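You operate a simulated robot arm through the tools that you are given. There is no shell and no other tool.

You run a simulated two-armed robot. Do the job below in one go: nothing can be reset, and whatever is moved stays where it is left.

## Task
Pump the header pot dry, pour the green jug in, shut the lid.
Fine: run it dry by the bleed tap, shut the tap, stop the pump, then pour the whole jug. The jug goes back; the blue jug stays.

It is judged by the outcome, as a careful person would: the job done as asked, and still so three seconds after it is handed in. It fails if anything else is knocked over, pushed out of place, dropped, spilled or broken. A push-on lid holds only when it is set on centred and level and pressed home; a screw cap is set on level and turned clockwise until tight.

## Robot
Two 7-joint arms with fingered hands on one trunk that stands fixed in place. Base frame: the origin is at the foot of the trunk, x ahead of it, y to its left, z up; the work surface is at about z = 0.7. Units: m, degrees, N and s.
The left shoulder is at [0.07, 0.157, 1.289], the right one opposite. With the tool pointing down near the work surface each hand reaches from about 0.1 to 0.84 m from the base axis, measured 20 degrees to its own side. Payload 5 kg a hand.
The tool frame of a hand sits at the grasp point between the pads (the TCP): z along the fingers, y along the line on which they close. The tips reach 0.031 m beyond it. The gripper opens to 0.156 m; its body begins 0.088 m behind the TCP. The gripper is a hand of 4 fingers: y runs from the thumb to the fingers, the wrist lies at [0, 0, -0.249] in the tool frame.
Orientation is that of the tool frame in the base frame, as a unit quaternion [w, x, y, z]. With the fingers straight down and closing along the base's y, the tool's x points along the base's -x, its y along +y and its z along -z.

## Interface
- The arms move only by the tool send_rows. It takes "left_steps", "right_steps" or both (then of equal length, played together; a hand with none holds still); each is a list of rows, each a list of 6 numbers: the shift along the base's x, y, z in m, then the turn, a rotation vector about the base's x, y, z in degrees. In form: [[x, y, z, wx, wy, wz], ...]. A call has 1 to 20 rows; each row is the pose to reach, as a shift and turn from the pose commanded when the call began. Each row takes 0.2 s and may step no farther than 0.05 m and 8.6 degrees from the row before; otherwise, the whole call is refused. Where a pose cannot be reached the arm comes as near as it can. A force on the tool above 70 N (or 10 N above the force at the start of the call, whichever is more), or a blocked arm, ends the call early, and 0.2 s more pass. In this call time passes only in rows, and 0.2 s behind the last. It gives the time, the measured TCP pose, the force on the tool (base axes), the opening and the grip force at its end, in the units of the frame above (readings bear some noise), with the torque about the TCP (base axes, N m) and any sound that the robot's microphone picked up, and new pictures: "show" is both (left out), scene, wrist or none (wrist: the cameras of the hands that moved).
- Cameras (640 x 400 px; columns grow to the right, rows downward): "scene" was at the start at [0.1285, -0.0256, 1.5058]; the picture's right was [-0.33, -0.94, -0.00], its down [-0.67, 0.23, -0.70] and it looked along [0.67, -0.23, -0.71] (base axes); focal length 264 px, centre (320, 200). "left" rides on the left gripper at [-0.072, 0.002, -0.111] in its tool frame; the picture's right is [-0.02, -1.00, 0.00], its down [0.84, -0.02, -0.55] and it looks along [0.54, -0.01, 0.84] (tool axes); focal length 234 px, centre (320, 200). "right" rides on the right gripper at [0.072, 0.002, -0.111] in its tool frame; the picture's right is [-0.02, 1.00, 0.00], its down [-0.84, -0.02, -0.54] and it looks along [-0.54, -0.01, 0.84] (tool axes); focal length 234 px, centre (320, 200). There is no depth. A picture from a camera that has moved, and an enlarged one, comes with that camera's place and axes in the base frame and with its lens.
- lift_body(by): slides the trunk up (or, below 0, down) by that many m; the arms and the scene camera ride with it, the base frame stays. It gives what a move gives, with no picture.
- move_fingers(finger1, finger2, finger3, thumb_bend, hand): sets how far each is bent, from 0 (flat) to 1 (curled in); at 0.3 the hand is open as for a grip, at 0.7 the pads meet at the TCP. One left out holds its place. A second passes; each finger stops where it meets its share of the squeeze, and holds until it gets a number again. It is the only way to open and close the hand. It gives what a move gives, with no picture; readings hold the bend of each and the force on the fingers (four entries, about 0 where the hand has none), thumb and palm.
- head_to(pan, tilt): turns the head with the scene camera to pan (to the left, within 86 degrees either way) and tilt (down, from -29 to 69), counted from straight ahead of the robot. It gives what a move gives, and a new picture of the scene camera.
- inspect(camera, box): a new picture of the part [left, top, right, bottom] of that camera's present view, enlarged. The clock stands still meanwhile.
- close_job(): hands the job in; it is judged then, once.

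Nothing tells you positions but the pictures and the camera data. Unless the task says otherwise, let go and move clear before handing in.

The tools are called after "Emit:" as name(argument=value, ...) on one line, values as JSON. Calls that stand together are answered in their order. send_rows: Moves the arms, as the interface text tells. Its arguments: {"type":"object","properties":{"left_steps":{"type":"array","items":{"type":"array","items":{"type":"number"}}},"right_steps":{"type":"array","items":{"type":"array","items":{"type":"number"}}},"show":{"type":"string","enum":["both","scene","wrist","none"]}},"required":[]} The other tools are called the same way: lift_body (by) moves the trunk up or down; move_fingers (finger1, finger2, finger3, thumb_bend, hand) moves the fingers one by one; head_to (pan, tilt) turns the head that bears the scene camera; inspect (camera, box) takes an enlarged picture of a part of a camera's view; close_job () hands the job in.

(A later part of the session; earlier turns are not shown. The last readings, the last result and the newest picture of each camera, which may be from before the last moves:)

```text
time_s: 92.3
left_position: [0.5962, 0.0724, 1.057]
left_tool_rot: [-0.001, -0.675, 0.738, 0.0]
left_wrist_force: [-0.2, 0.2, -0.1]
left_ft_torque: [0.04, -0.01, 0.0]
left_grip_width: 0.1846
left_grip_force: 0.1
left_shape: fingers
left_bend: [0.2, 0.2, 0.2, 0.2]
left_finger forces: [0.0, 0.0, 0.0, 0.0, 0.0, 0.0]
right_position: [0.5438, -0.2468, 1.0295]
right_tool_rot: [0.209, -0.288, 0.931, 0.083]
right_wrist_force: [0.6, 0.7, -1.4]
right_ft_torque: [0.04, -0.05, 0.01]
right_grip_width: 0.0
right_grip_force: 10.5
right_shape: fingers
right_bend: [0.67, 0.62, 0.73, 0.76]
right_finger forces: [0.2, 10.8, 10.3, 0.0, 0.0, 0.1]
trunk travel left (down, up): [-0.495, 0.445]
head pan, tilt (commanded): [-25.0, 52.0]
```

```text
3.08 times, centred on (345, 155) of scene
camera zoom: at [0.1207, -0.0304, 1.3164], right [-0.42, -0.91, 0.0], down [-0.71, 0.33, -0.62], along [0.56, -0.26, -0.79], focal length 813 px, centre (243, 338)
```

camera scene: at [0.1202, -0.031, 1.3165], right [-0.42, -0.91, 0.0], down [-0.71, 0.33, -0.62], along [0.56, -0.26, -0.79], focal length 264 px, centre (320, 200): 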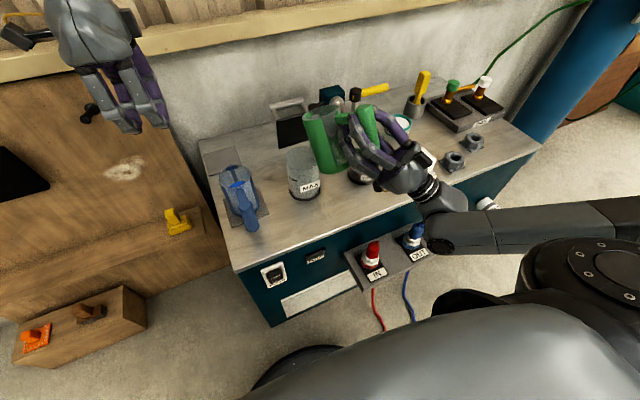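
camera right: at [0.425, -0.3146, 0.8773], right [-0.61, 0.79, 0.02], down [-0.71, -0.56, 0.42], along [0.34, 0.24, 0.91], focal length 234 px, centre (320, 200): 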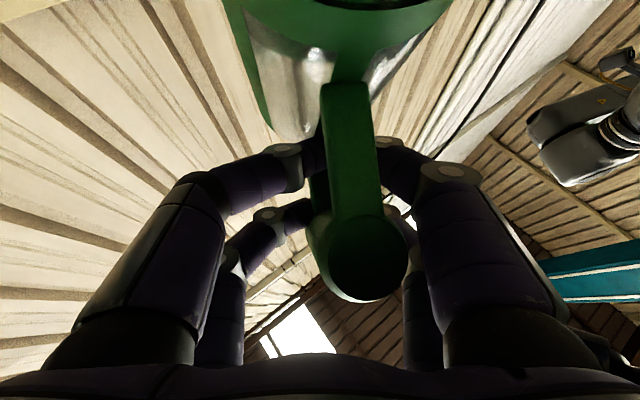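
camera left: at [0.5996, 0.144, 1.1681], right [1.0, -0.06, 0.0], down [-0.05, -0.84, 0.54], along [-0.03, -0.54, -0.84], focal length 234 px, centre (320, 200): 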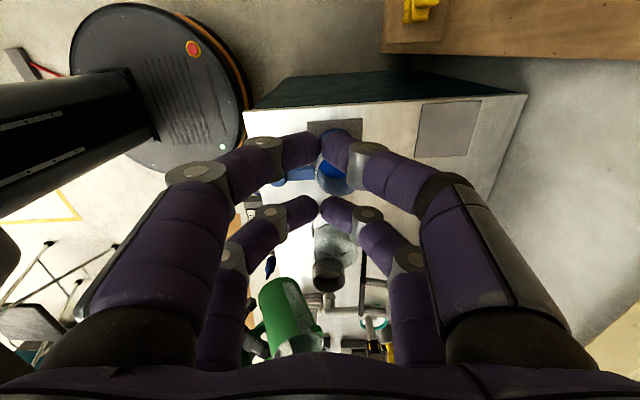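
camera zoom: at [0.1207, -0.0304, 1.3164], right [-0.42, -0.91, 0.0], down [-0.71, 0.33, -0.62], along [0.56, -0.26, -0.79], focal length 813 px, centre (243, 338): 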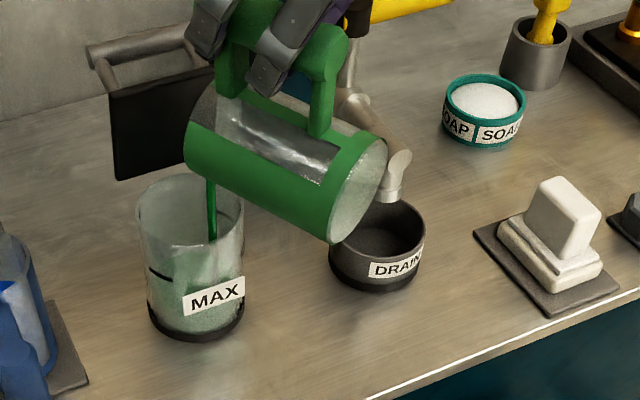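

Emit:
send_rows(right_steps=[[0.0045, 0.0032, 0.0018, -1.44, 2.05, 0], [0.009, 0.0063, 0.0036, -2.87, 4.1, 0], [0.0138, 0.0095, 0.005, -4.31, 6.14, 0], [0.0185, 0.0128, 0.006, -5.74, 8.19, 0]], show="none")

Emit:
inspect(camera="left", box=[270, 210, 380, 350])

Emit:
inspect(camera="scene", box=[290, 90, 400, 220])

```text
time_s: 93.3
left_position: [0.5955, 0.0729, 1.0564]
left_tool_rot: [-0.001, -0.676, 0.737, 0.0]
left_wrist_force: [-0.1, -0.2, 0.0]
left_ft_torque: [0.0, -0.02, -0.01]
left_grip_width: 0.1844
left_grip_force: 0.1
left_shape: fingers
left_bend: [0.2, 0.2, 0.2, 0.2]
left_finger forces: [0.0, 0.0, 0.0, 0.1, 0.0, 0.1]
right_position: [0.5625, -0.2347, 1.0348]
right_tool_rot: [0.128, -0.292, 0.946, 0.057]
right_wrist_force: [0.2, -0.8, -2.4]
right_ft_torque: [0.06, -0.1, -0.03]
right_grip_width: 0.0001
right_grip_force: 11.9
right_shape: fingers
right_bend: [0.67, 0.62, 0.73, 0.76]
right_finger forces: [0.3, 10.9, 10.2, 0.1, 0.1, 0.0]
trunk travel left (down, up): [-0.495, 0.445]
head pan, tilt (commanded): [-25.0, 52.0]
```

```text
2.86 times, centred on (325, 280) of left
camera zoom: at [0.6006, 0.1445, 1.1675], right [1.0, -0.06, 0.0], down [-0.05, -0.84, 0.55], along [-0.04, -0.54, -0.84], focal length 669 px, centre (306, -29)
```

zoom: 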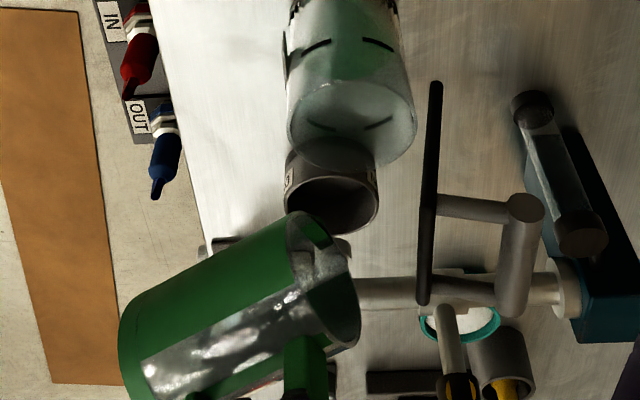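

```text
3.08 times, centred on (345, 155) of scene
camera zoom: at [0.1209, -0.0305, 1.3164], right [-0.42, -0.91, 0.0], down [-0.71, 0.33, -0.61], along [0.56, -0.26, -0.79], focal length 813 px, centre (243, 338)
```

zoom: 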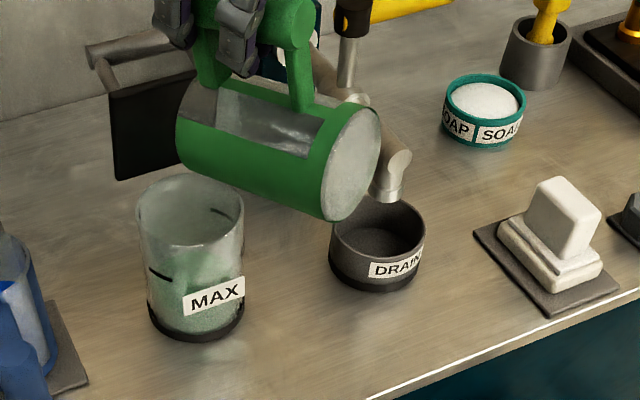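

The stream has stopped; to empty the last drops I tilt a further 15° and hold briefly.

Emit:
send_rows(right_steps=[[0.005, 0.0035, 0.001, -1.44, 2.05, 0], [0.01, 0.007, 0.002, -2.87, 4.1, 0], [0.015, 0.0105, 0.003, -4.31, 6.14, 0], [0.02, 0.014, 0.004, -5.74, 8.19, 0], [0.025, 0.0175, 0.005, -7.18, 10.24, 0], [0.03, 0.021, 0.006, -8.61, 12.29, 0], [0.03, 0.021, 0.006, -8.61, 12.29, 0], [0.03, 0.021, 0.006, -8.61, 12.29, 0]], show="none")

Emit:
inspect(camera="left", box=[270, 210, 380, 350])

Emit:
inspect(camera="scene", box=[290, 90, 400, 220])

Emit:
inspect(camera="right", box=[0, 0, 640, 400])

```text
time_s: 95.2
left_position: [0.5942, 0.072, 1.0586]
left_tool_rot: [0.0, -0.676, 0.737, 0.0]
left_wrist_force: [-0.2, -0.1, 0.6]
left_ft_torque: [0.0, 0.04, 0.01]
left_grip_width: 0.1844
left_grip_force: 0.1
left_shape: fingers
left_bend: [0.2, 0.2, 0.2, 0.2]
left_finger forces: [0.0, 0.0, 0.1, 0.0, 0.0, 0.0]
right_position: [0.5921, -0.2144, 1.0427]
right_tool_rot: [0.004, -0.293, 0.956, 0.015]
right_wrist_force: [0.1, 0.7, -1.2]
right_ft_torque: [0.1, -0.11, 0.0]
right_grip_width: 0.0
right_grip_force: 10.6
right_shape: fingers
right_bend: [0.67, 0.62, 0.73, 0.76]
right_finger forces: [0.6, 10.8, 10.2, 0.2, 0.1, 0.0]
trunk travel left (down, up): [-0.495, 0.445]
head pan, tilt (commanded): [-25.0, 52.0]
```

```text
2.86 times, centred on (325, 280) of left
camera zoom: at [0.6, 0.1442, 1.168], right [1.0, -0.06, 0.0], down [-0.05, -0.84, 0.54], along [-0.03, -0.54, -0.84], focal length 669 px, centre (306, -29)
```

zoom: 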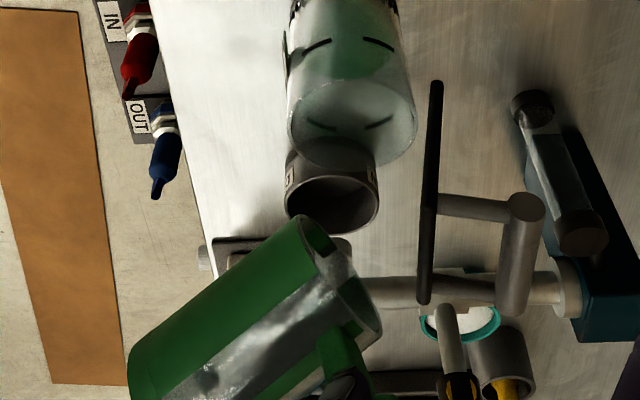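

```text
3.08 times, centred on (345, 155) of scene
camera zoom: at [0.1203, -0.0308, 1.3165], right [-0.42, -0.91, 0.0], down [-0.71, 0.33, -0.62], along [0.56, -0.26, -0.79], focal length 813 px, centre (243, 338)
```

zoom: 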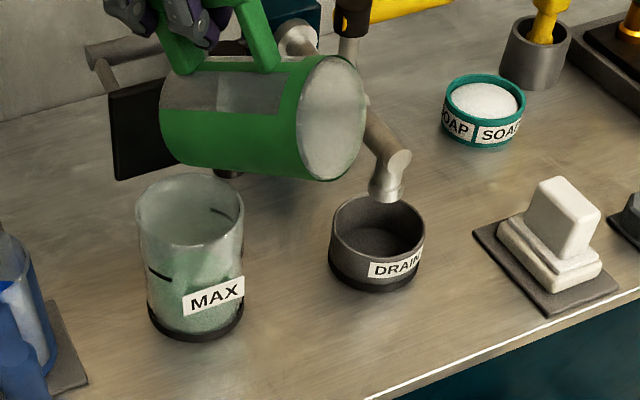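

```text
1.00 times, centred on (320, 200) of right (not enlarged: the box is as wide or as high as the picture)
camera zoom: at [0.5326, -0.2578, 1.1524], right [-0.54, 0.84, 0.03], down [0.71, 0.43, 0.56], along [0.46, 0.32, -0.83], focal length 234 px, centre (320, 200)
```

zoom: 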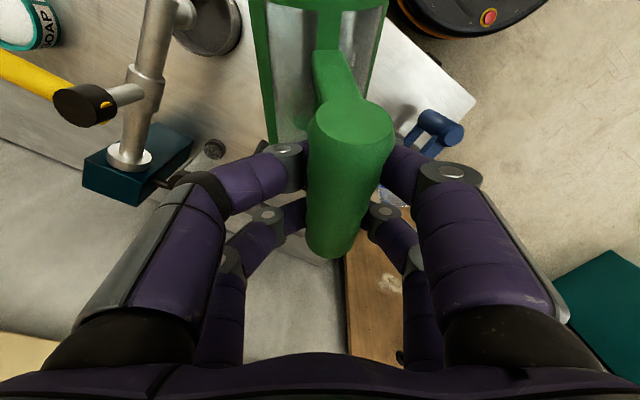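

The pot now holds the green fluid and the jug is tilted past 105° with nothing left running. I bring the jug back upright by reversing the pitch, keeping the lip over the pot at first.

Emit:
send_rows(right_steps=[[-0.0137, -0.0096, 0, 4.82, -6.88, 0], [-0.0273, -0.0191, 0, 9.64, -13.76, 0], [-0.041, -0.0287, 0, 14.46, -20.64, 0], [-0.0546, -0.0383, 0, 19.28, -27.52, 0], [-0.0683, -0.0478, 0, 24.1, -34.4, 0], [-0.0819, -0.0574, 0, 28.92, -41.28, 0], [-0.0885, -0.062, 0, 33.74, -48.16, 0], [-0.095, -0.066, 0, 38.56, -55.04, 0], [-0.1015, -0.07, 0, 43.38, -61.92, 0]], show="none")

Emit:
inspect(camera="left", box=[200, 150, 460, 370])

Emit:
inspect(camera="scene", box=[280, 80, 440, 220])

```text
time_s: 97.2
left_position: [0.5941, 0.0702, 1.059]
left_tool_rot: [-0.001, -0.676, 0.737, 0.001]
left_wrist_force: [0.5, -0.7, 0.5]
left_ft_torque: [0.04, -0.03, -0.01]
left_grip_width: 0.1847
left_grip_force: 0.0
left_shape: fingers
left_bend: [0.2, 0.2, 0.2, 0.2]
left_finger forces: [0.0, 0.1, 0.0, 0.1, 0.0, 0.0]
right_position: [0.4898, -0.2843, 1.0429]
right_tool_rot: [0.587, -0.237, 0.747, 0.202]
right_wrist_force: [0.2, -0.6, -2.2]
right_ft_torque: [-0.06, -0.02, -0.04]
right_grip_width: 0.0
right_grip_force: 10.3
right_shape: fingers
right_bend: [0.67, 0.62, 0.73, 0.76]
right_finger forces: [0.1, 10.4, 10.5, 0.0, 0.0, 0.0]
trunk travel left (down, up): [-0.495, 0.445]
head pan, tilt (commanded): [-25.0, 52.0]
```

```text
1.82 times, centred on (330, 260) of left
camera zoom: at [0.5989, 0.1432, 1.1689], right [1.0, -0.06, 0.0], down [-0.05, -0.84, 0.54], along [-0.03, -0.54, -0.84], focal length 426 px, centre (302, 91)
```

zoom: 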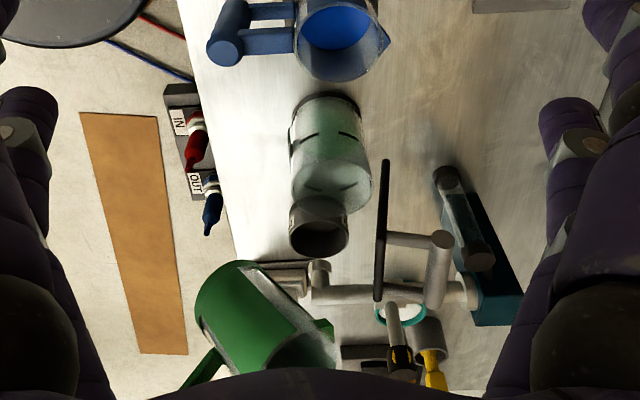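

```text
2.86 times, centred on (360, 150) of scene
camera zoom: at [0.1192, -0.032, 1.3167], right [-0.42, -0.91, 0.0], down [-0.71, 0.33, -0.62], along [0.56, -0.26, -0.79], focal length 755 px, centre (206, 343)
```

zoom: 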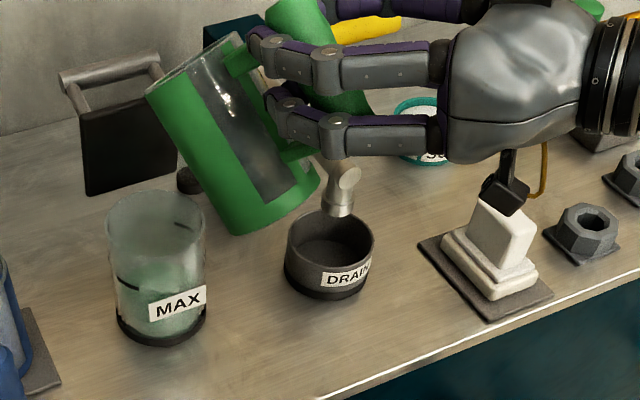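

Jug is coming upright. I continue pitching up to bring it near vertical, drawing it back from the pot.

Emit:
send_rows(right_steps=[[-0.008, -0.006, 0, 4.82, -6.88, 0], [-0.016, -0.011, 0, 9.64, -13.76, 0], [-0.024, -0.017, 0, 14.46, -20.64, 0], [-0.032, -0.022, 0, 19.28, -27.52, 0], [-0.04, -0.028, 0, 24.1, -34.4, 0], [-0.046, -0.032, 0, 28.92, -41.28, 0]], show="none")

Emit:
inspect(camera="left", box=[180, 180, 460, 380])

Emit:
inspect(camera="scene", box=[280, 60, 440, 220])

```text
time_s: 98.5
left_position: [0.5959, 0.071, 1.0568]
left_tool_rot: [0.0, -0.676, 0.737, 0.001]
left_wrist_force: [0.0, -1.0, 0.7]
left_ft_torque: [0.01, 0.02, 0.03]
left_grip_width: 0.1846
left_grip_force: 0.1
left_shape: fingers
left_bend: [0.2, 0.2, 0.2, 0.2]
left_finger forces: [0.2, 0.1, 0.0, 0.0, 0.0, 0.1]
right_position: [0.4467, -0.3149, 1.0428]
right_tool_rot: [0.849, -0.142, 0.422, 0.283]
right_wrist_force: [0.0, -0.2, -2.0]
right_ft_torque: [-0.06, 0.08, 0.01]
right_grip_width: 0.0002
right_grip_force: 9.3
right_shape: fingers
right_bend: [0.67, 0.62, 0.73, 0.76]
right_finger forces: [0.1, 9.4, 9.1, 0.1, 0.0, 0.1]
trunk travel left (down, up): [-0.495, 0.445]
head pan, tilt (commanded): [-25.0, 52.0]
```

```text
2.00 times, centred on (320, 280) of left
camera zoom: at [0.6008, 0.1434, 1.1675], right [1.0, -0.06, 0.0], down [-0.05, -0.84, 0.54], along [-0.04, -0.54, -0.84], focal length 468 px, centre (320, 40)
```

zoom: 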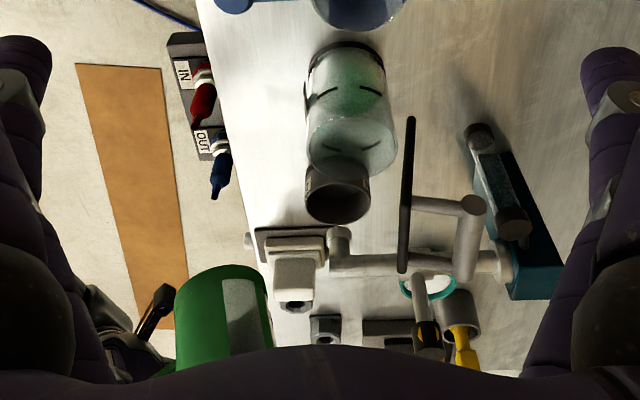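

```text
2.50 times, centred on (360, 140) of scene
camera zoom: at [0.1212, -0.0316, 1.3163], right [-0.42, -0.91, 0.0], down [-0.71, 0.33, -0.61], along [0.56, -0.26, -0.79], focal length 661 px, centre (220, 350)
```

zoom: 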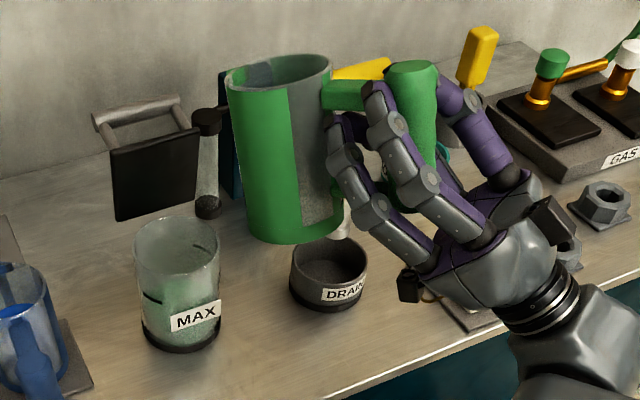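

The jug is nearly upright, held in the air by its handle and empty. I'll now take it by the body from above with the left hand: first pitch the right hand up a bit more, and bring the left hand over, yawed square to the handle.

Emit:
send_rows(right_steps=[[-0.002, -0.001, 0, 2.5, -3.6, 0], [-0.004, -0.003, 0, 5.0, -7.2, 0], [-0.004, -0.003, 0, 5.0, -7.2, 0], [-0.004, -0.003, 0, 5.0, -7.2, 0], [-0.004, -0.003, 0, 5.0, -7.2, 0], [-0.004, -0.003, 0, 5.0, -7.2, 0], [-0.004, -0.003, 0, 5.0, -7.2, 0], [-0.004, -0.003, 0, 5.0, -7.2, 0], [-0.004, -0.003, 0, 5.0, -7.2, 0], [-0.004, -0.003, 0, 5.0, -7.2, 0], [-0.004, -0.003, 0, 5.0, -7.2, 0], [-0.004, -0.003, 0, 5.0, -7.2, 0]], left_steps=[[0, 0, 0.045, 0, 0, -7], [0, 0, 0.09, 0, 0, -14], [-0.005, -0.015, 0.125, 0, 0, -21], [-0.012, -0.045, 0.14, 0, 0, -28], [-0.02, -0.08, 0.14, 0, 0, -35], [-0.028, -0.118, 0.14, 0, 0, -42], [-0.036, -0.156, 0.14, 0, 0, -50], [-0.044, -0.194, 0.14, 0, 0, -50], [-0.052, -0.23, 0.14, 0, 0, -50], [-0.058, -0.265, 0.14, 0, 0, -50], [-0.064, -0.3, 0.14, 0, 0, -50], [-0.07, -0.325, 0.14, 0, 0, -50]], show="both")

```text
time_s: 101.2
left_position: [0.5235, -0.2547, 1.1983]
left_tool_rot: [-0.001, -0.301, 0.954, 0.0]
left_wrist_force: [0.3, 0.0, 0.9]
left_ft_torque: [0.04, -0.02, -0.01]
left_grip_width: 0.1844
left_grip_force: 0.1
left_shape: fingers
left_bend: [0.2, 0.2, 0.2, 0.2]
left_finger forces: [0.1, 0.1, 0.1, 0.0, 0.1, 0.1]
right_position: [0.4397, -0.32, 1.043]
right_tool_rot: [0.88, -0.123, 0.355, 0.292]
right_wrist_force: [-0.8, -0.4, -2.2]
right_ft_torque: [-0.1, 0.08, 0.02]
right_grip_width: 0.0001
right_grip_force: 9.4
right_shape: fingers
right_bend: [0.67, 0.62, 0.73, 0.76]
right_finger forces: [0.0, 9.3, 9.2, 0.1, 0.0, 0.1]
trunk travel left (down, up): [-0.495, 0.445]
head pan, tilt (commanded): [-25.0, 52.0]
camera scene: at [0.1194, -0.0324, 1.3165], right [-0.42, -0.91, 0.0], down [-0.71, 0.33, -0.62], along [0.56, -0.26, -0.79], focal length 264 px, centre (320, 200)
camera right: at [0.4199, -0.3362, 0.9126], right [-0.61, 0.79, 0.01], down [-0.77, -0.6, 0.19], along [0.16, 0.11, 0.98], focal length 234 px, centre (320, 200)
camera left: at [0.5822, -0.2125, 1.3089], right [0.59, -0.8, 0.0], down [-0.68, -0.5, 0.54], along [-0.44, -0.32, -0.84], focal length 234 px, centre (320, 200)
```

scene: 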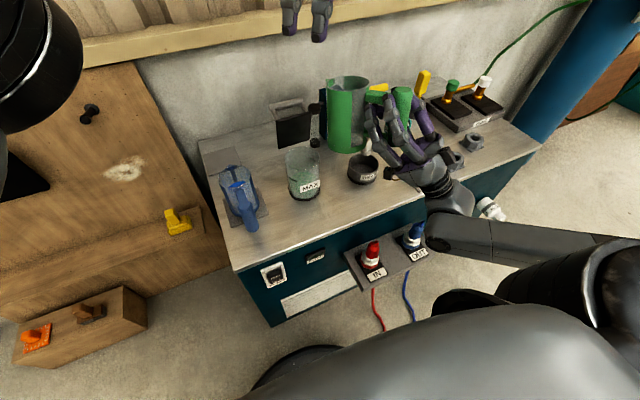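
right: 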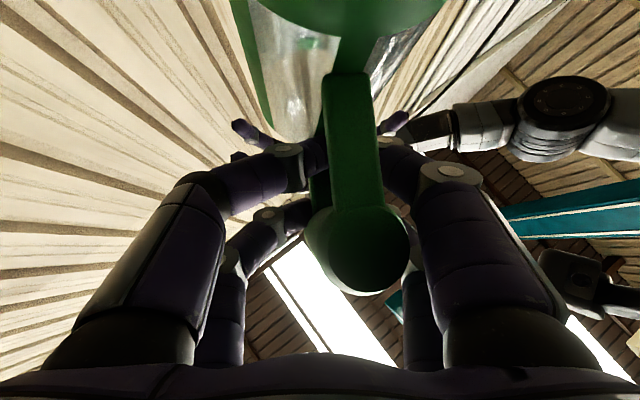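
left: 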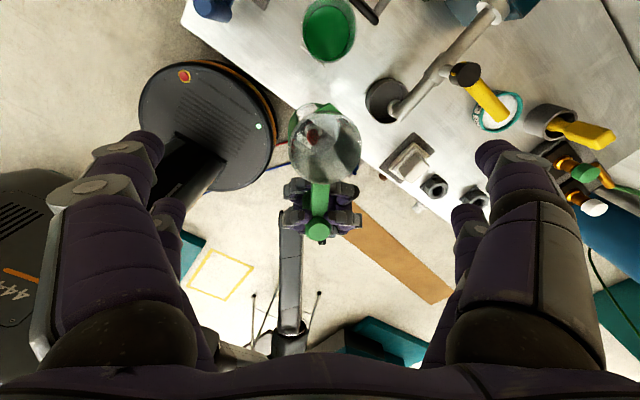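

A fine view from above: the jug is empty and between the left fingers. I zoom in to align precisely.

Emit:
inspect(camera="left", box=[260, 80, 400, 260])

Emit:
inspect(camera="scene", box=[280, 0, 460, 200])

```text
2.22 times, centred on (330, 170) of left
camera zoom: at [0.5822, -0.2125, 1.3089], right [0.59, -0.8, 0.0], down [-0.68, -0.5, 0.54], along [-0.44, -0.32, -0.84], focal length 520 px, centre (298, 267)
```

zoom: 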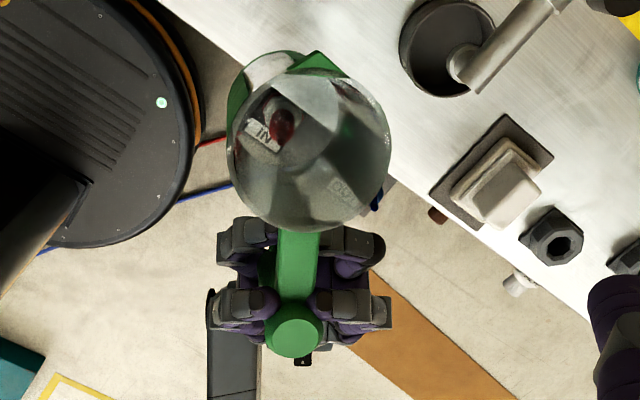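

```text
2.00 times, centred on (370, 100) of scene
camera zoom: at [0.1194, -0.0324, 1.3165], right [-0.42, -0.91, 0.0], down [-0.71, 0.33, -0.62], along [0.56, -0.26, -0.79], focal length 529 px, centre (220, 400)
```

zoom: 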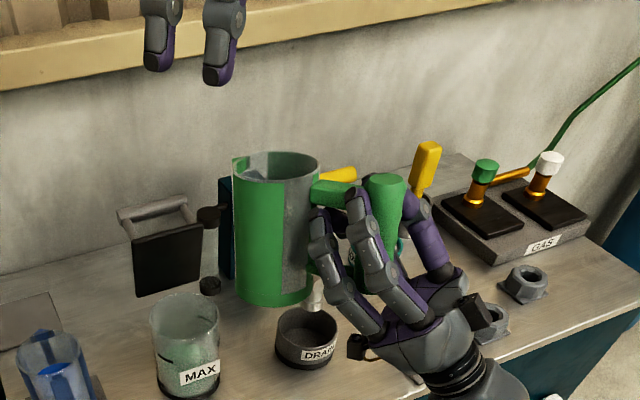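

The jug is within a few degrees of upright, handle aligned with the left hand's axis. I lower the left hand over it.

Emit:
send_rows(left_steps=[[-0.0115, -0.0113, 0, 0, 0, 0], [-0.0115, -0.0113, -0.03, 0, 0, 0], [-0.0115, -0.0113, -0.06, 0, 0, 0], [-0.0115, -0.0113, -0.09, 0, 0, 0], [-0.0115, -0.0113, -0.115, 0, 0, 0], [-0.0115, -0.0113, -0.135, 0, 0, 0]], show="both")

Emit:
inspect(camera="scene", box=[280, 30, 440, 200])

```text
time_s: 102.5
left_position: [0.5123, -0.2646, 1.0621]
left_tool_rot: [0.0, -0.301, 0.954, 0.0]
left_wrist_force: [0.3, 0.1, -0.2]
left_ft_torque: [-0.02, 0.01, -0.01]
left_grip_width: 0.1845
left_grip_force: 0.1
left_shape: fingers
left_bend: [0.2, 0.2, 0.2, 0.2]
left_finger forces: [0.0, 0.1, 0.0, 0.0, 0.0, 0.1]
right_position: [0.4401, -0.3194, 1.0419]
right_tool_rot: [0.88, -0.123, 0.355, 0.291]
right_wrist_force: [0.7, -0.3, -1.4]
right_ft_torque: [-0.11, 0.11, -0.01]
right_grip_width: 0.0
right_grip_force: 9.2
right_shape: fingers
right_bend: [0.67, 0.62, 0.73, 0.76]
right_finger forces: [0.2, 9.4, 9.2, 0.0, 0.0, 0.0]
trunk travel left (down, up): [-0.495, 0.445]
head pan, tilt (commanded): [-25.0, 52.0]
camera scene: at [0.1202, -0.0315, 1.3165], right [-0.42, -0.91, 0.0], down [-0.71, 0.33, -0.62], along [0.56, -0.26, -0.79], focal length 264 px, centre (320, 200)
camera left: at [0.5712, -0.2222, 1.1732], right [0.59, -0.81, 0.0], down [-0.67, -0.5, 0.54], along [-0.44, -0.32, -0.84], focal length 234 px, centre (320, 200)
```

scene: 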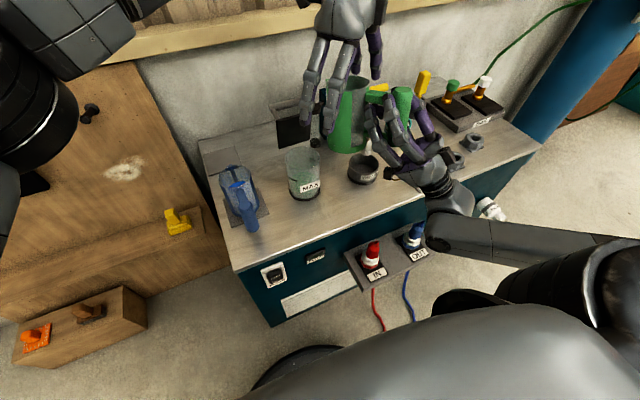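
left: 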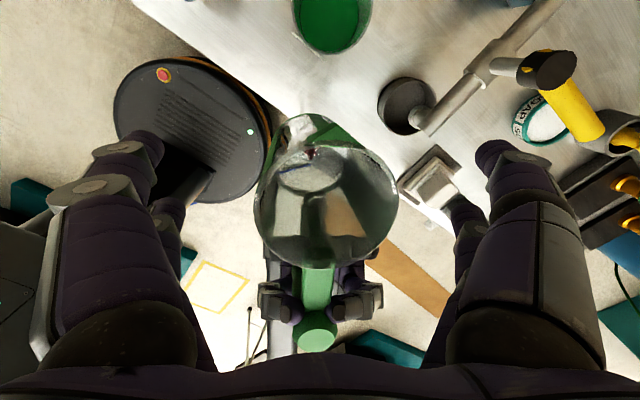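

```text
2.35 times, centred on (360, 115) of scene
camera zoom: at [0.1202, -0.0315, 1.3165], right [-0.42, -0.91, 0.0], down [-0.71, 0.33, -0.62], along [0.56, -0.26, -0.79], focal length 622 px, centre (226, 400)
```

zoom: 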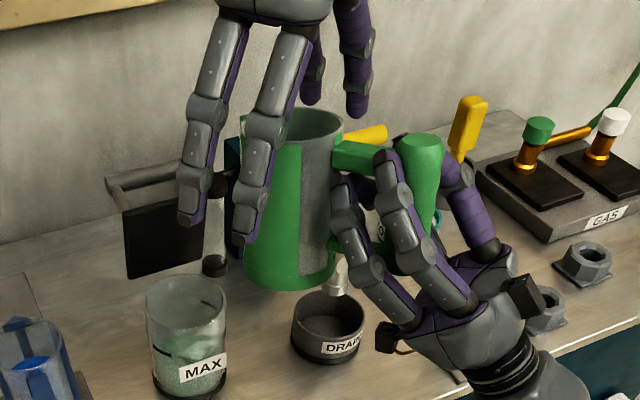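

Emit:
send_rows(left_steps=[[-0.0074, -0.0052, -0.01, 0, 0, 0], [-0.0074, -0.0052, -0.028, 0, 0, 0], [-0.0074, -0.0052, -0.045, 0, 0, 0]], show="wrist")

Emit:
inspect(camera="scene", box=[280, 30, 440, 200])

```text
time_s: 103.3
left_position: [0.5059, -0.2705, 1.0184]
left_tool_rot: [0.0, -0.301, 0.954, 0.0]
left_wrist_force: [0.1, 0.2, 0.1]
left_ft_torque: [-0.04, 0.03, 0.02]
left_grip_width: 0.1847
left_grip_force: 0.0
left_shape: fingers
left_bend: [0.2, 0.2, 0.2, 0.2]
left_finger forces: [0.1, 0.0, 0.0, 0.0, 0.0, 0.0]
right_position: [0.4409, -0.3195, 1.0428]
right_tool_rot: [0.88, -0.122, 0.356, 0.29]
right_wrist_force: [0.6, -0.3, -1.7]
right_ft_torque: [-0.11, 0.07, -0.02]
right_grip_width: 0.0
right_grip_force: 9.5
right_shape: fingers
right_bend: [0.67, 0.62, 0.73, 0.76]
right_finger forces: [0.0, 9.3, 9.3, 0.0, 0.1, 0.1]
trunk travel left (down, up): [-0.495, 0.445]
head pan, tilt (commanded): [-25.0, 52.0]
camera left: at [0.5645, -0.227, 1.128], right [0.59, -0.8, 0.0], down [-0.67, -0.5, 0.55], along [-0.44, -0.32, -0.84], focal length 234 px, centre (320, 200)
```

left: 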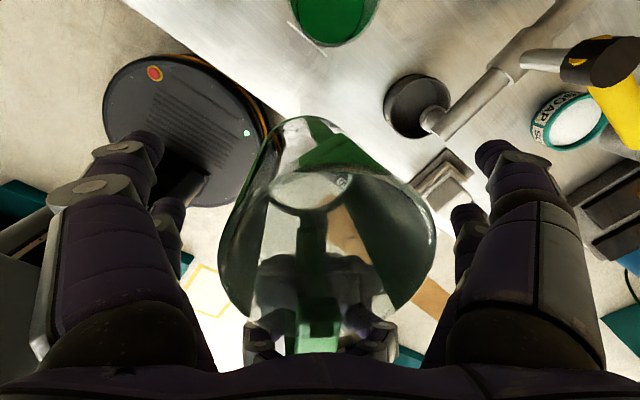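

```text
2.35 times, centred on (360, 115) of scene
camera zoom: at [0.1202, -0.0313, 1.3165], right [-0.42, -0.91, 0.0], down [-0.71, 0.33, -0.62], along [0.56, -0.26, -0.79], focal length 622 px, centre (226, 400)
```

zoom: 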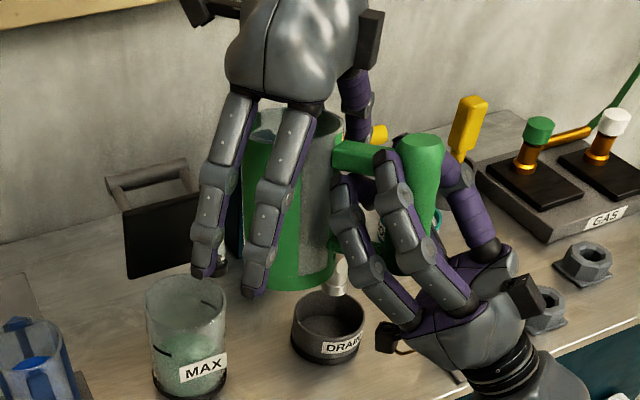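

The left fingers straddle the jug body. I close the left hand on it.

Emit:
move_fingers(hand="left", finger1=0.65, finger2=0.65, finger3=0.65, thumb_bend=0.65)

Emit:
inspect(camera="left", box=[0, 0, 640, 400])

Emit:
inspect(camera="scene", box=[280, 30, 440, 200])

```text
time_s: 104.3
left_position: [0.505, -0.2703, 1.0184]
left_tool_rot: [0.0, -0.302, 0.953, 0.001]
left_wrist_force: [0.7, -0.2, -0.2]
left_ft_torque: [0.08, 0.0, 0.03]
left_grip_width: 0.0511
left_grip_force: 17.5
left_shape: fingers
left_bend: [0.57, 0.53, 0.55, 0.61]
left_finger forces: [6.7, 10.7, 8.9, 0.0, 9.5, 0.0]
right_position: [0.4403, -0.3202, 1.0426]
right_tool_rot: [0.88, -0.122, 0.356, 0.289]
right_wrist_force: [-1.6, -1.2, -0.5]
right_ft_torque: [-0.05, -0.02, 0.03]
right_grip_width: 0.0001
right_grip_force: 9.9
right_shape: fingers
right_bend: [0.67, 0.62, 0.73, 0.76]
right_finger forces: [0.0, 9.4, 10.1, 0.0, 0.0, 0.0]
trunk travel left (down, up): [-0.495, 0.445]
head pan, tilt (commanded): [-25.0, 52.0]
```

```text
1.00 times, centred on (320, 200) of left (not enlarged: the box is as wide or as high as the picture)
camera zoom: at [0.5644, -0.227, 1.1279], right [0.59, -0.8, 0.0], down [-0.67, -0.5, 0.54], along [-0.44, -0.32, -0.84], focal length 234 px, centre (320, 200)
```

zoom: 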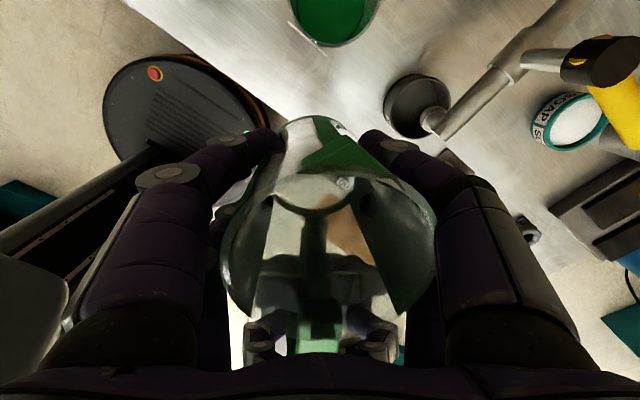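

```text
2.35 times, centred on (360, 115) of scene
camera zoom: at [0.12, -0.0313, 1.3165], right [-0.42, -0.91, 0.0], down [-0.71, 0.33, -0.62], along [0.56, -0.26, -0.79], focal length 622 px, centre (226, 400)
```

zoom: 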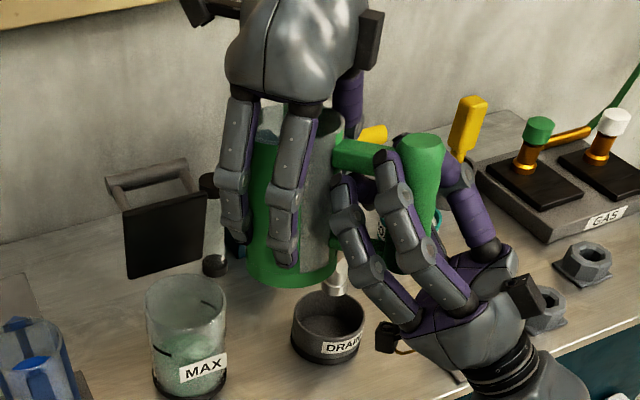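

The left hand has the jug firmly. I open the right hand and withdraw it backwards from the handle.

Emit:
move_fingers(hand="right", finger1=0.4, finger2=0.4, finger3=0.4, thumb_bend=0.4)

Emit:
inspect(camera="scene", box=[280, 30, 440, 200])

Emit:
inspect(camera="right", box=[0, 0, 640, 400])

```text
time_s: 105.3
left_position: [0.5061, -0.27, 1.0179]
left_tool_rot: [-0.001, -0.301, 0.954, 0.001]
left_wrist_force: [0.6, 0.0, -0.4]
left_ft_torque: [0.05, -0.04, 0.0]
left_grip_width: 0.0512
left_grip_force: 17.8
left_shape: fingers
left_bend: [0.57, 0.53, 0.55, 0.61]
left_finger forces: [7.1, 10.5, 9.1, 0.0, 8.6, 0.1]
right_position: [0.441, -0.318, 1.0424]
right_tool_rot: [0.88, -0.123, 0.356, 0.291]
right_wrist_force: [0.3, -0.6, -0.6]
right_ft_torque: [0.01, -0.02, -0.01]
right_grip_width: 0.1205
right_grip_force: 0.1
right_shape: fingers
right_bend: [0.4, 0.4, 0.4, 0.4]
right_finger forces: [0.1, 0.0, 0.1, 0.0, 0.0, 0.1]
trunk travel left (down, up): [-0.495, 0.445]
head pan, tilt (commanded): [-25.0, 52.0]
```

```text
2.35 times, centred on (360, 115) of scene
camera zoom: at [0.12, -0.0312, 1.3165], right [-0.42, -0.91, 0.0], down [-0.71, 0.33, -0.62], along [0.56, -0.26, -0.79], focal length 622 px, centre (226, 400)
```

zoom: 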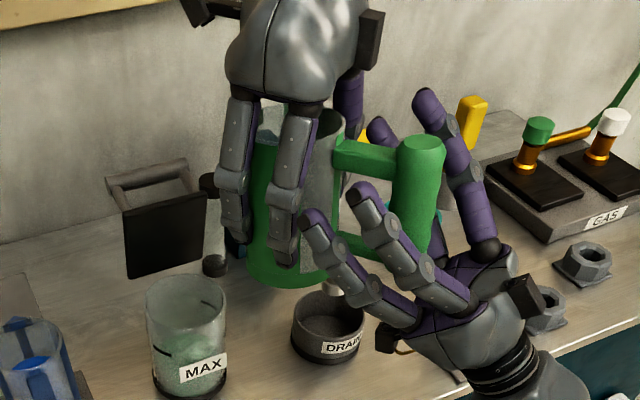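

```text
1.00 times, centred on (320, 200) of right (not enlarged: the box is as wide or as high as the picture)
camera zoom: at [0.4203, -0.3354, 0.9128], right [-0.61, 0.79, 0.01], down [-0.77, -0.6, 0.19], along [0.16, 0.11, 0.98], focal length 234 px, centre (320, 200)
```

zoom: 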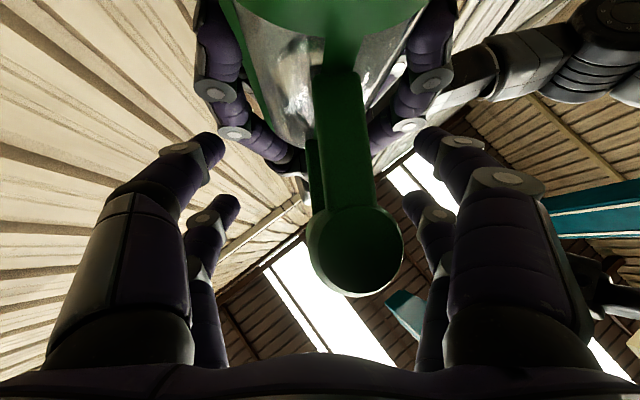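

Emit:
send_rows(right_steps=[[-0.02, -0.015, -0.026, 0, 0, 0], [-0.042, -0.032, -0.054, 0, 0, 0], [-0.064, -0.049, -0.083, 0, 0, 0], [-0.086, -0.07, -0.1, 0, 0, 0], [-0.1, -0.11, -0.1, 0, 0, 0], [-0.1, -0.15, -0.1, 0, 0, 0]], show="scene")

Emit:
inspect(camera="scene", box=[280, 30, 440, 200])

Emit:
inspect(camera="left", box=[0, 0, 640, 400])

```text
time_s: 106.8
left_position: [0.5056, -0.2698, 1.0174]
left_tool_rot: [0.0, -0.301, 0.954, 0.001]
left_wrist_force: [-0.4, 0.2, 0.3]
left_ft_torque: [-0.02, -0.04, -0.01]
left_grip_width: 0.0509
left_grip_force: 18.0
left_shape: fingers
left_bend: [0.57, 0.53, 0.55, 0.61]
left_finger forces: [7.1, 10.5, 9.1, 0.0, 8.7, 0.0]
right_position: [0.3411, -0.4697, 0.9411]
right_tool_rot: [0.879, -0.122, 0.356, 0.291]
right_wrist_force: [-0.2, -0.6, 0.1]
right_ft_torque: [-0.02, 0.01, 0.02]
right_grip_width: 0.1207
right_grip_force: 0.0
right_shape: fingers
right_bend: [0.4, 0.4, 0.4, 0.4]
right_finger forces: [0.0, 0.1, 0.0, 0.0, 0.0, 0.1]
trunk travel left (down, up): [-0.495, 0.445]
head pan, tilt (commanded): [-25.0, 52.0]
camera scene: at [0.1205, -0.032, 1.3164], right [-0.42, -0.91, 0.0], down [-0.71, 0.33, -0.61], along [0.56, -0.26, -0.79], focal length 264 px, centre (320, 200)
```

scene: 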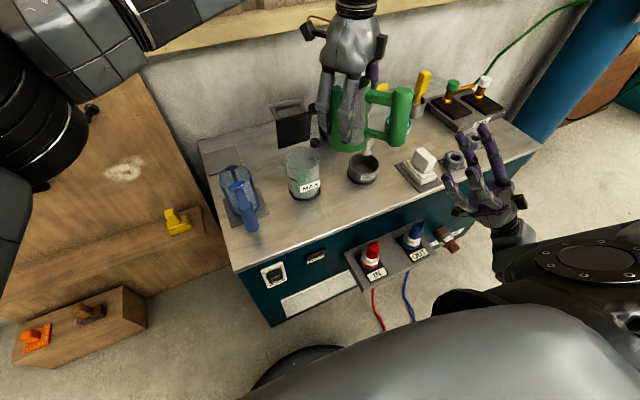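

```text
2.35 times, centred on (360, 115) of scene
camera zoom: at [0.1205, -0.032, 1.3164], right [-0.42, -0.91, 0.0], down [-0.71, 0.33, -0.61], along [0.56, -0.26, -0.79], focal length 622 px, centre (226, 400)
```

zoom: 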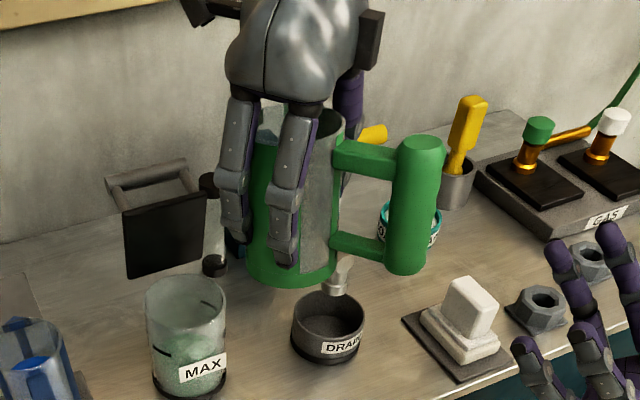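

```text
1.00 times, centred on (320, 200) of left (not enlarged: the box is as wide or as high as the picture)
camera zoom: at [0.5647, -0.2277, 1.1276], right [0.59, -0.81, 0.0], down [-0.67, -0.5, 0.54], along [-0.44, -0.32, -0.84], focal length 234 px, centre (320, 200)
```

zoom: 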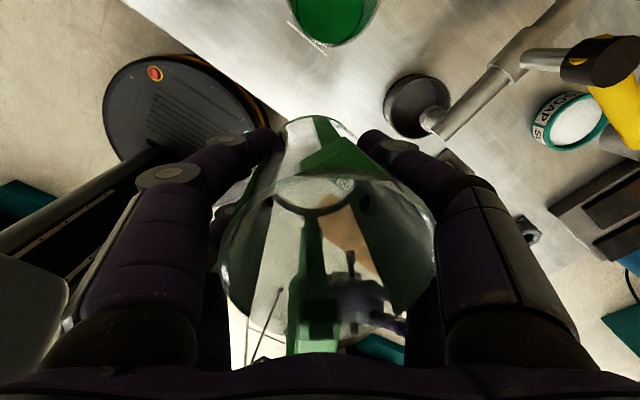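

The left hand alone holds the jug now, but it sits about 20° off-vertical in that grip. I lean the left hand 20° to bring the jug upright and check.

Emit:
send_rows(left_steps=[[0, 0, 0, 3.8, -5.4, 0], [0, 0, 0, 7.6, -10.9, 0], [0, 0, 0, 11.5, -16.4, 0]], show="wrist")

Emit:
inspect(camera="scene", box=[280, 30, 440, 200])

Emit:
inspect(camera="right", box=[0, 0, 640, 400])

```text
time_s: 107.5
left_position: [0.5051, -0.2699, 1.018]
left_tool_rot: [0.167, -0.296, 0.939, 0.052]
left_wrist_force: [0.5, 0.2, 0.2]
left_ft_torque: [-0.01, -0.07, -0.01]
left_grip_width: 0.0511
left_grip_force: 17.0
left_shape: fingers
left_bend: [0.57, 0.53, 0.55, 0.61]
left_finger forces: [6.9, 10.6, 9.2, 0.0, 8.6, 0.1]
right_position: [0.339, -0.4697, 0.9418]
right_tool_rot: [0.88, -0.122, 0.355, 0.291]
right_wrist_force: [-0.4, -0.3, 0.1]
right_ft_torque: [-0.01, -0.01, -0.01]
right_grip_width: 0.1209
right_grip_force: 0.0
right_shape: fingers
right_bend: [0.4, 0.4, 0.4, 0.4]
right_finger forces: [0.0, 0.0, 0.0, 0.0, 0.1, 0.0]
trunk travel left (down, up): [-0.495, 0.445]
head pan, tilt (commanded): [-25.0, 52.0]
camera left: at [0.5285, -0.2524, 1.1461], right [0.59, -0.81, 0.01], down [-0.79, -0.58, 0.22], along [-0.18, -0.14, -0.97], focal length 234 px, centre (320, 200)
```

left: 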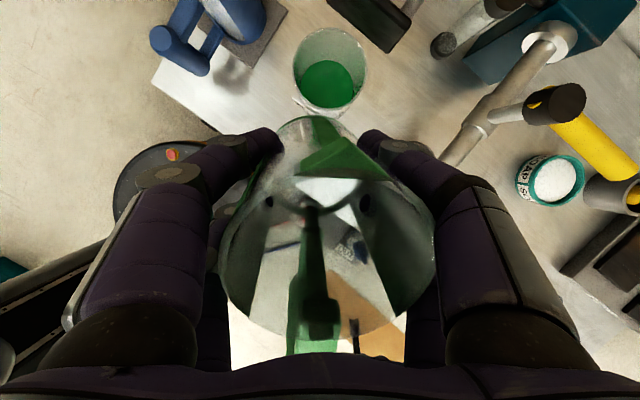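

```text
2.35 times, centred on (360, 115) of scene
camera zoom: at [0.1191, -0.0322, 1.3165], right [-0.42, -0.91, 0.0], down [-0.71, 0.33, -0.62], along [0.56, -0.26, -0.79], focal length 622 px, centre (226, 400)
```

zoom: 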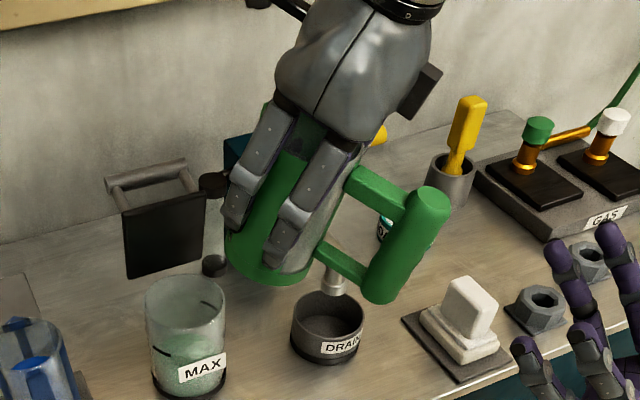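

```text
1.00 times, centred on (320, 200) of right (not enlarged: the box is as wide or as high as the picture)
camera zoom: at [0.3189, -0.4861, 0.8124], right [-0.61, 0.79, 0.01], down [-0.77, -0.6, 0.19], along [0.16, 0.11, 0.98], focal length 234 px, centre (320, 200)
```

zoom: 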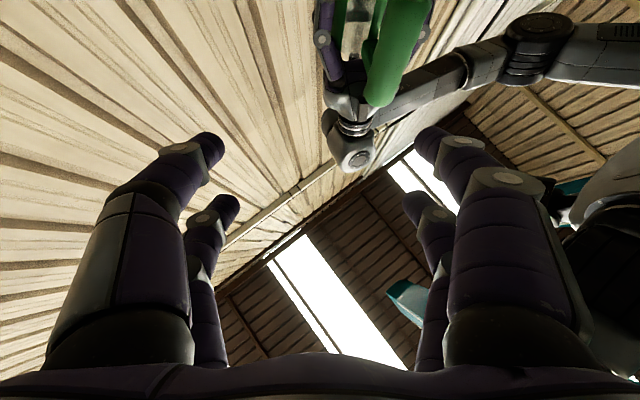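

That over-corrected; interpolating the post's lean in both pictures, upright is about 6° of lean. I rotate back 13.7°, shift slightly, and re-check.

Emit:
send_rows(left_steps=[[0.004, -0.001, 0, -3.9, 5.6, 0], [0.008, -0.002, 0, -7.86, 11.2, 0], [0.012, -0.003, -0.02, -7.86, 11.2, 0], [0.012, -0.003, -0.05, -7.86, 11.2, 0], [0.012, -0.003, -0.08, -7.86, 11.2, 0]], show="none")

Emit:
inspect(camera="scene", box=[280, 50, 440, 220])

Emit:
inspect(camera="left", box=[0, 0, 640, 400])

```text
time_s: 108.8
left_position: [0.5177, -0.2725, 0.9366]
left_tool_rot: [0.053, -0.301, 0.952, 0.017]
left_wrist_force: [0.6, -0.3, 0.7]
left_ft_torque: [-0.01, -0.04, -0.03]
left_grip_width: 0.0509
left_grip_force: 17.4
left_shape: fingers
left_bend: [0.57, 0.53, 0.55, 0.61]
left_finger forces: [7.0, 10.7, 9.1, 0.1, 8.6, 0.0]
right_position: [0.341, -0.4685, 0.9422]
right_tool_rot: [0.879, -0.124, 0.356, 0.293]
right_wrist_force: [-0.7, 0.1, -0.2]
right_ft_torque: [-0.02, -0.03, 0.01]
right_grip_width: 0.1206
right_grip_force: 0.2
right_shape: fingers
right_bend: [0.4, 0.4, 0.4, 0.4]
right_finger forces: [0.0, 0.0, 0.0, 0.0, 0.0, 0.0]
trunk travel left (down, up): [-0.495, 0.445]
head pan, tilt (commanded): [-25.0, 52.0]
```

```text
2.35 times, centred on (360, 135) of scene
camera zoom: at [0.1205, -0.0316, 1.3165], right [-0.42, -0.91, 0.0], down [-0.71, 0.33, -0.61], along [0.56, -0.26, -0.79], focal length 622 px, centre (226, 353)
```

zoom: 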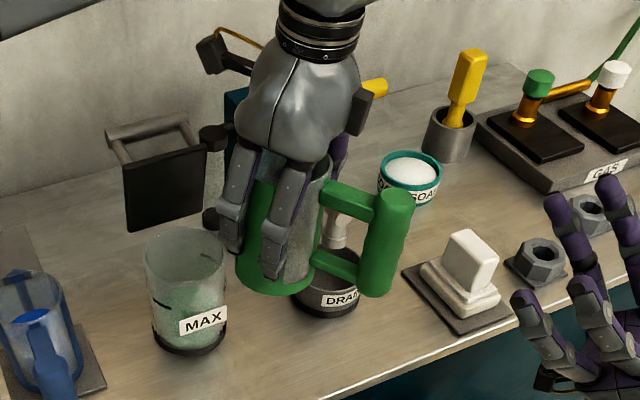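

```text
1.00 times, centred on (320, 200) of left (not enlarged: the box is as wide or as high as the picture)
camera zoom: at [0.566, -0.237, 1.0547], right [0.59, -0.8, 0.0], down [-0.72, -0.53, 0.45], along [-0.36, -0.27, -0.89], focal length 234 px, centre (320, 200)
```

zoom: 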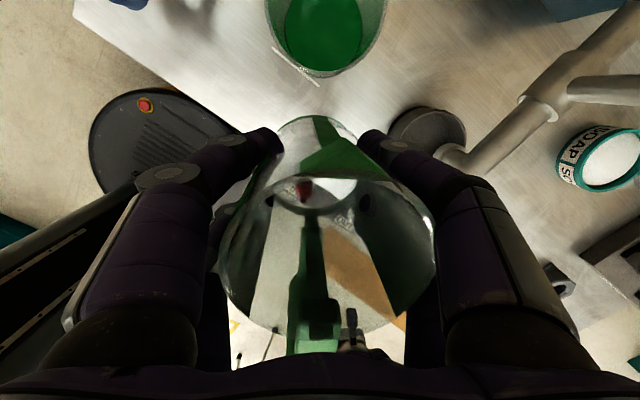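

The jug is upright to within a few degrees. I lower it toward the bench.

Emit:
send_rows(left_steps=[[0, 0, -0.03, 0, 0, 0], [0, 0, -0.06, 0, 0, 0], [0, 0, -0.09, 0, 0, 0], [0, 0, -0.115, 0, 0, 0], [0, 0, -0.13, 0, 0, 0]], show="none")

Emit:
inspect(camera="scene", box=[290, 100, 430, 230])

```text
time_s: 110.0
left_position: [0.5167, -0.2748, 0.8077]
left_tool_rot: [0.052, -0.3, 0.952, 0.017]
left_wrist_force: [0.3, 0.5, 0.5]
left_ft_torque: [0.03, -0.04, 0.02]
left_grip_width: 0.0509
left_grip_force: 17.8
left_shape: fingers
left_bend: [0.57, 0.53, 0.55, 0.61]
left_finger forces: [7.1, 10.5, 9.1, 0.1, 8.7, 0.0]
right_position: [0.3407, -0.4697, 0.9422]
right_tool_rot: [0.88, -0.122, 0.355, 0.29]
right_wrist_force: [0.7, 1.0, 0.5]
right_ft_torque: [0.03, 0.0, -0.01]
right_grip_width: 0.1208
right_grip_force: 0.0
right_shape: fingers
right_bend: [0.4, 0.4, 0.4, 0.4]
right_finger forces: [0.0, 0.1, 0.0, 0.0, 0.1, 0.0]
trunk travel left (down, up): [-0.495, 0.445]
head pan, tilt (commanded): [-25.0, 52.0]
```

```text
3.08 times, centred on (360, 165) of scene
camera zoom: at [0.1202, -0.0314, 1.3165], right [-0.42, -0.91, 0.0], down [-0.71, 0.33, -0.62], along [0.56, -0.26, -0.79], focal length 813 px, centre (197, 308)
```

zoom: 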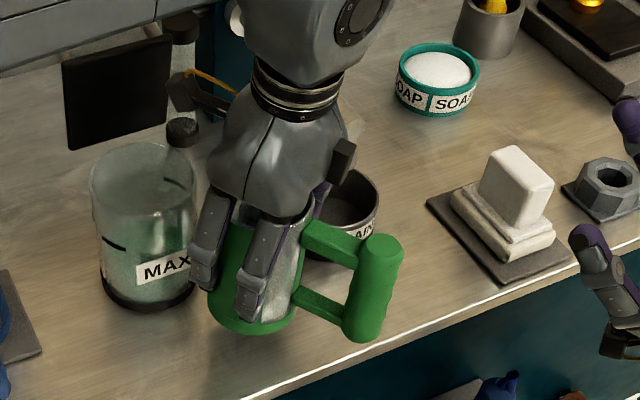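

Emit:
send_rows(left_steps=[[0, 0, -0.006, 0, 0, 0], [0, 0, -0.012, 0, 0, 0], [0, 0, -0.016, 0, 0, 0]], show="none")

Emit:
inspect(camera="scene", box=[320, 150, 400, 220])

```text
time_s: 110.8
left_position: [0.5166, -0.2727, 0.792]
left_tool_rot: [0.052, -0.3, 0.952, 0.016]
left_wrist_force: [0.0, 0.1, 0.1]
left_ft_torque: [0.04, -0.01, 0.0]
left_grip_width: 0.0508
left_grip_force: 17.8
left_shape: fingers
left_bend: [0.57, 0.53, 0.55, 0.61]
left_finger forces: [7.1, 10.5, 9.1, 0.0, 8.7, 0.0]
right_position: [0.3414, -0.4695, 0.9424]
right_tool_rot: [0.88, -0.123, 0.356, 0.291]
right_wrist_force: [-0.7, 0.3, 0.0]
right_ft_torque: [0.02, 0.01, 0.02]
right_grip_width: 0.1207
right_grip_force: 0.0
right_shape: fingers
right_bend: [0.4, 0.4, 0.4, 0.4]
right_finger forces: [0.0, 0.0, 0.0, 0.1, 0.1, 0.1]
trunk travel left (down, up): [-0.495, 0.445]
head pan, tilt (commanded): [-25.0, 52.0]
```

```text
5.71 times, centred on (360, 185) of scene
camera zoom: at [0.1201, -0.0313, 1.3165], right [-0.42, -0.91, 0.0], down [-0.71, 0.33, -0.62], along [0.56, -0.26, -0.79], focal length 1510 px, centre (91, 286)
```

zoom: 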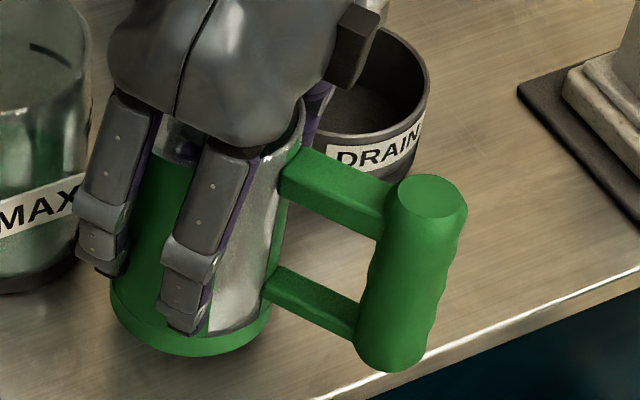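

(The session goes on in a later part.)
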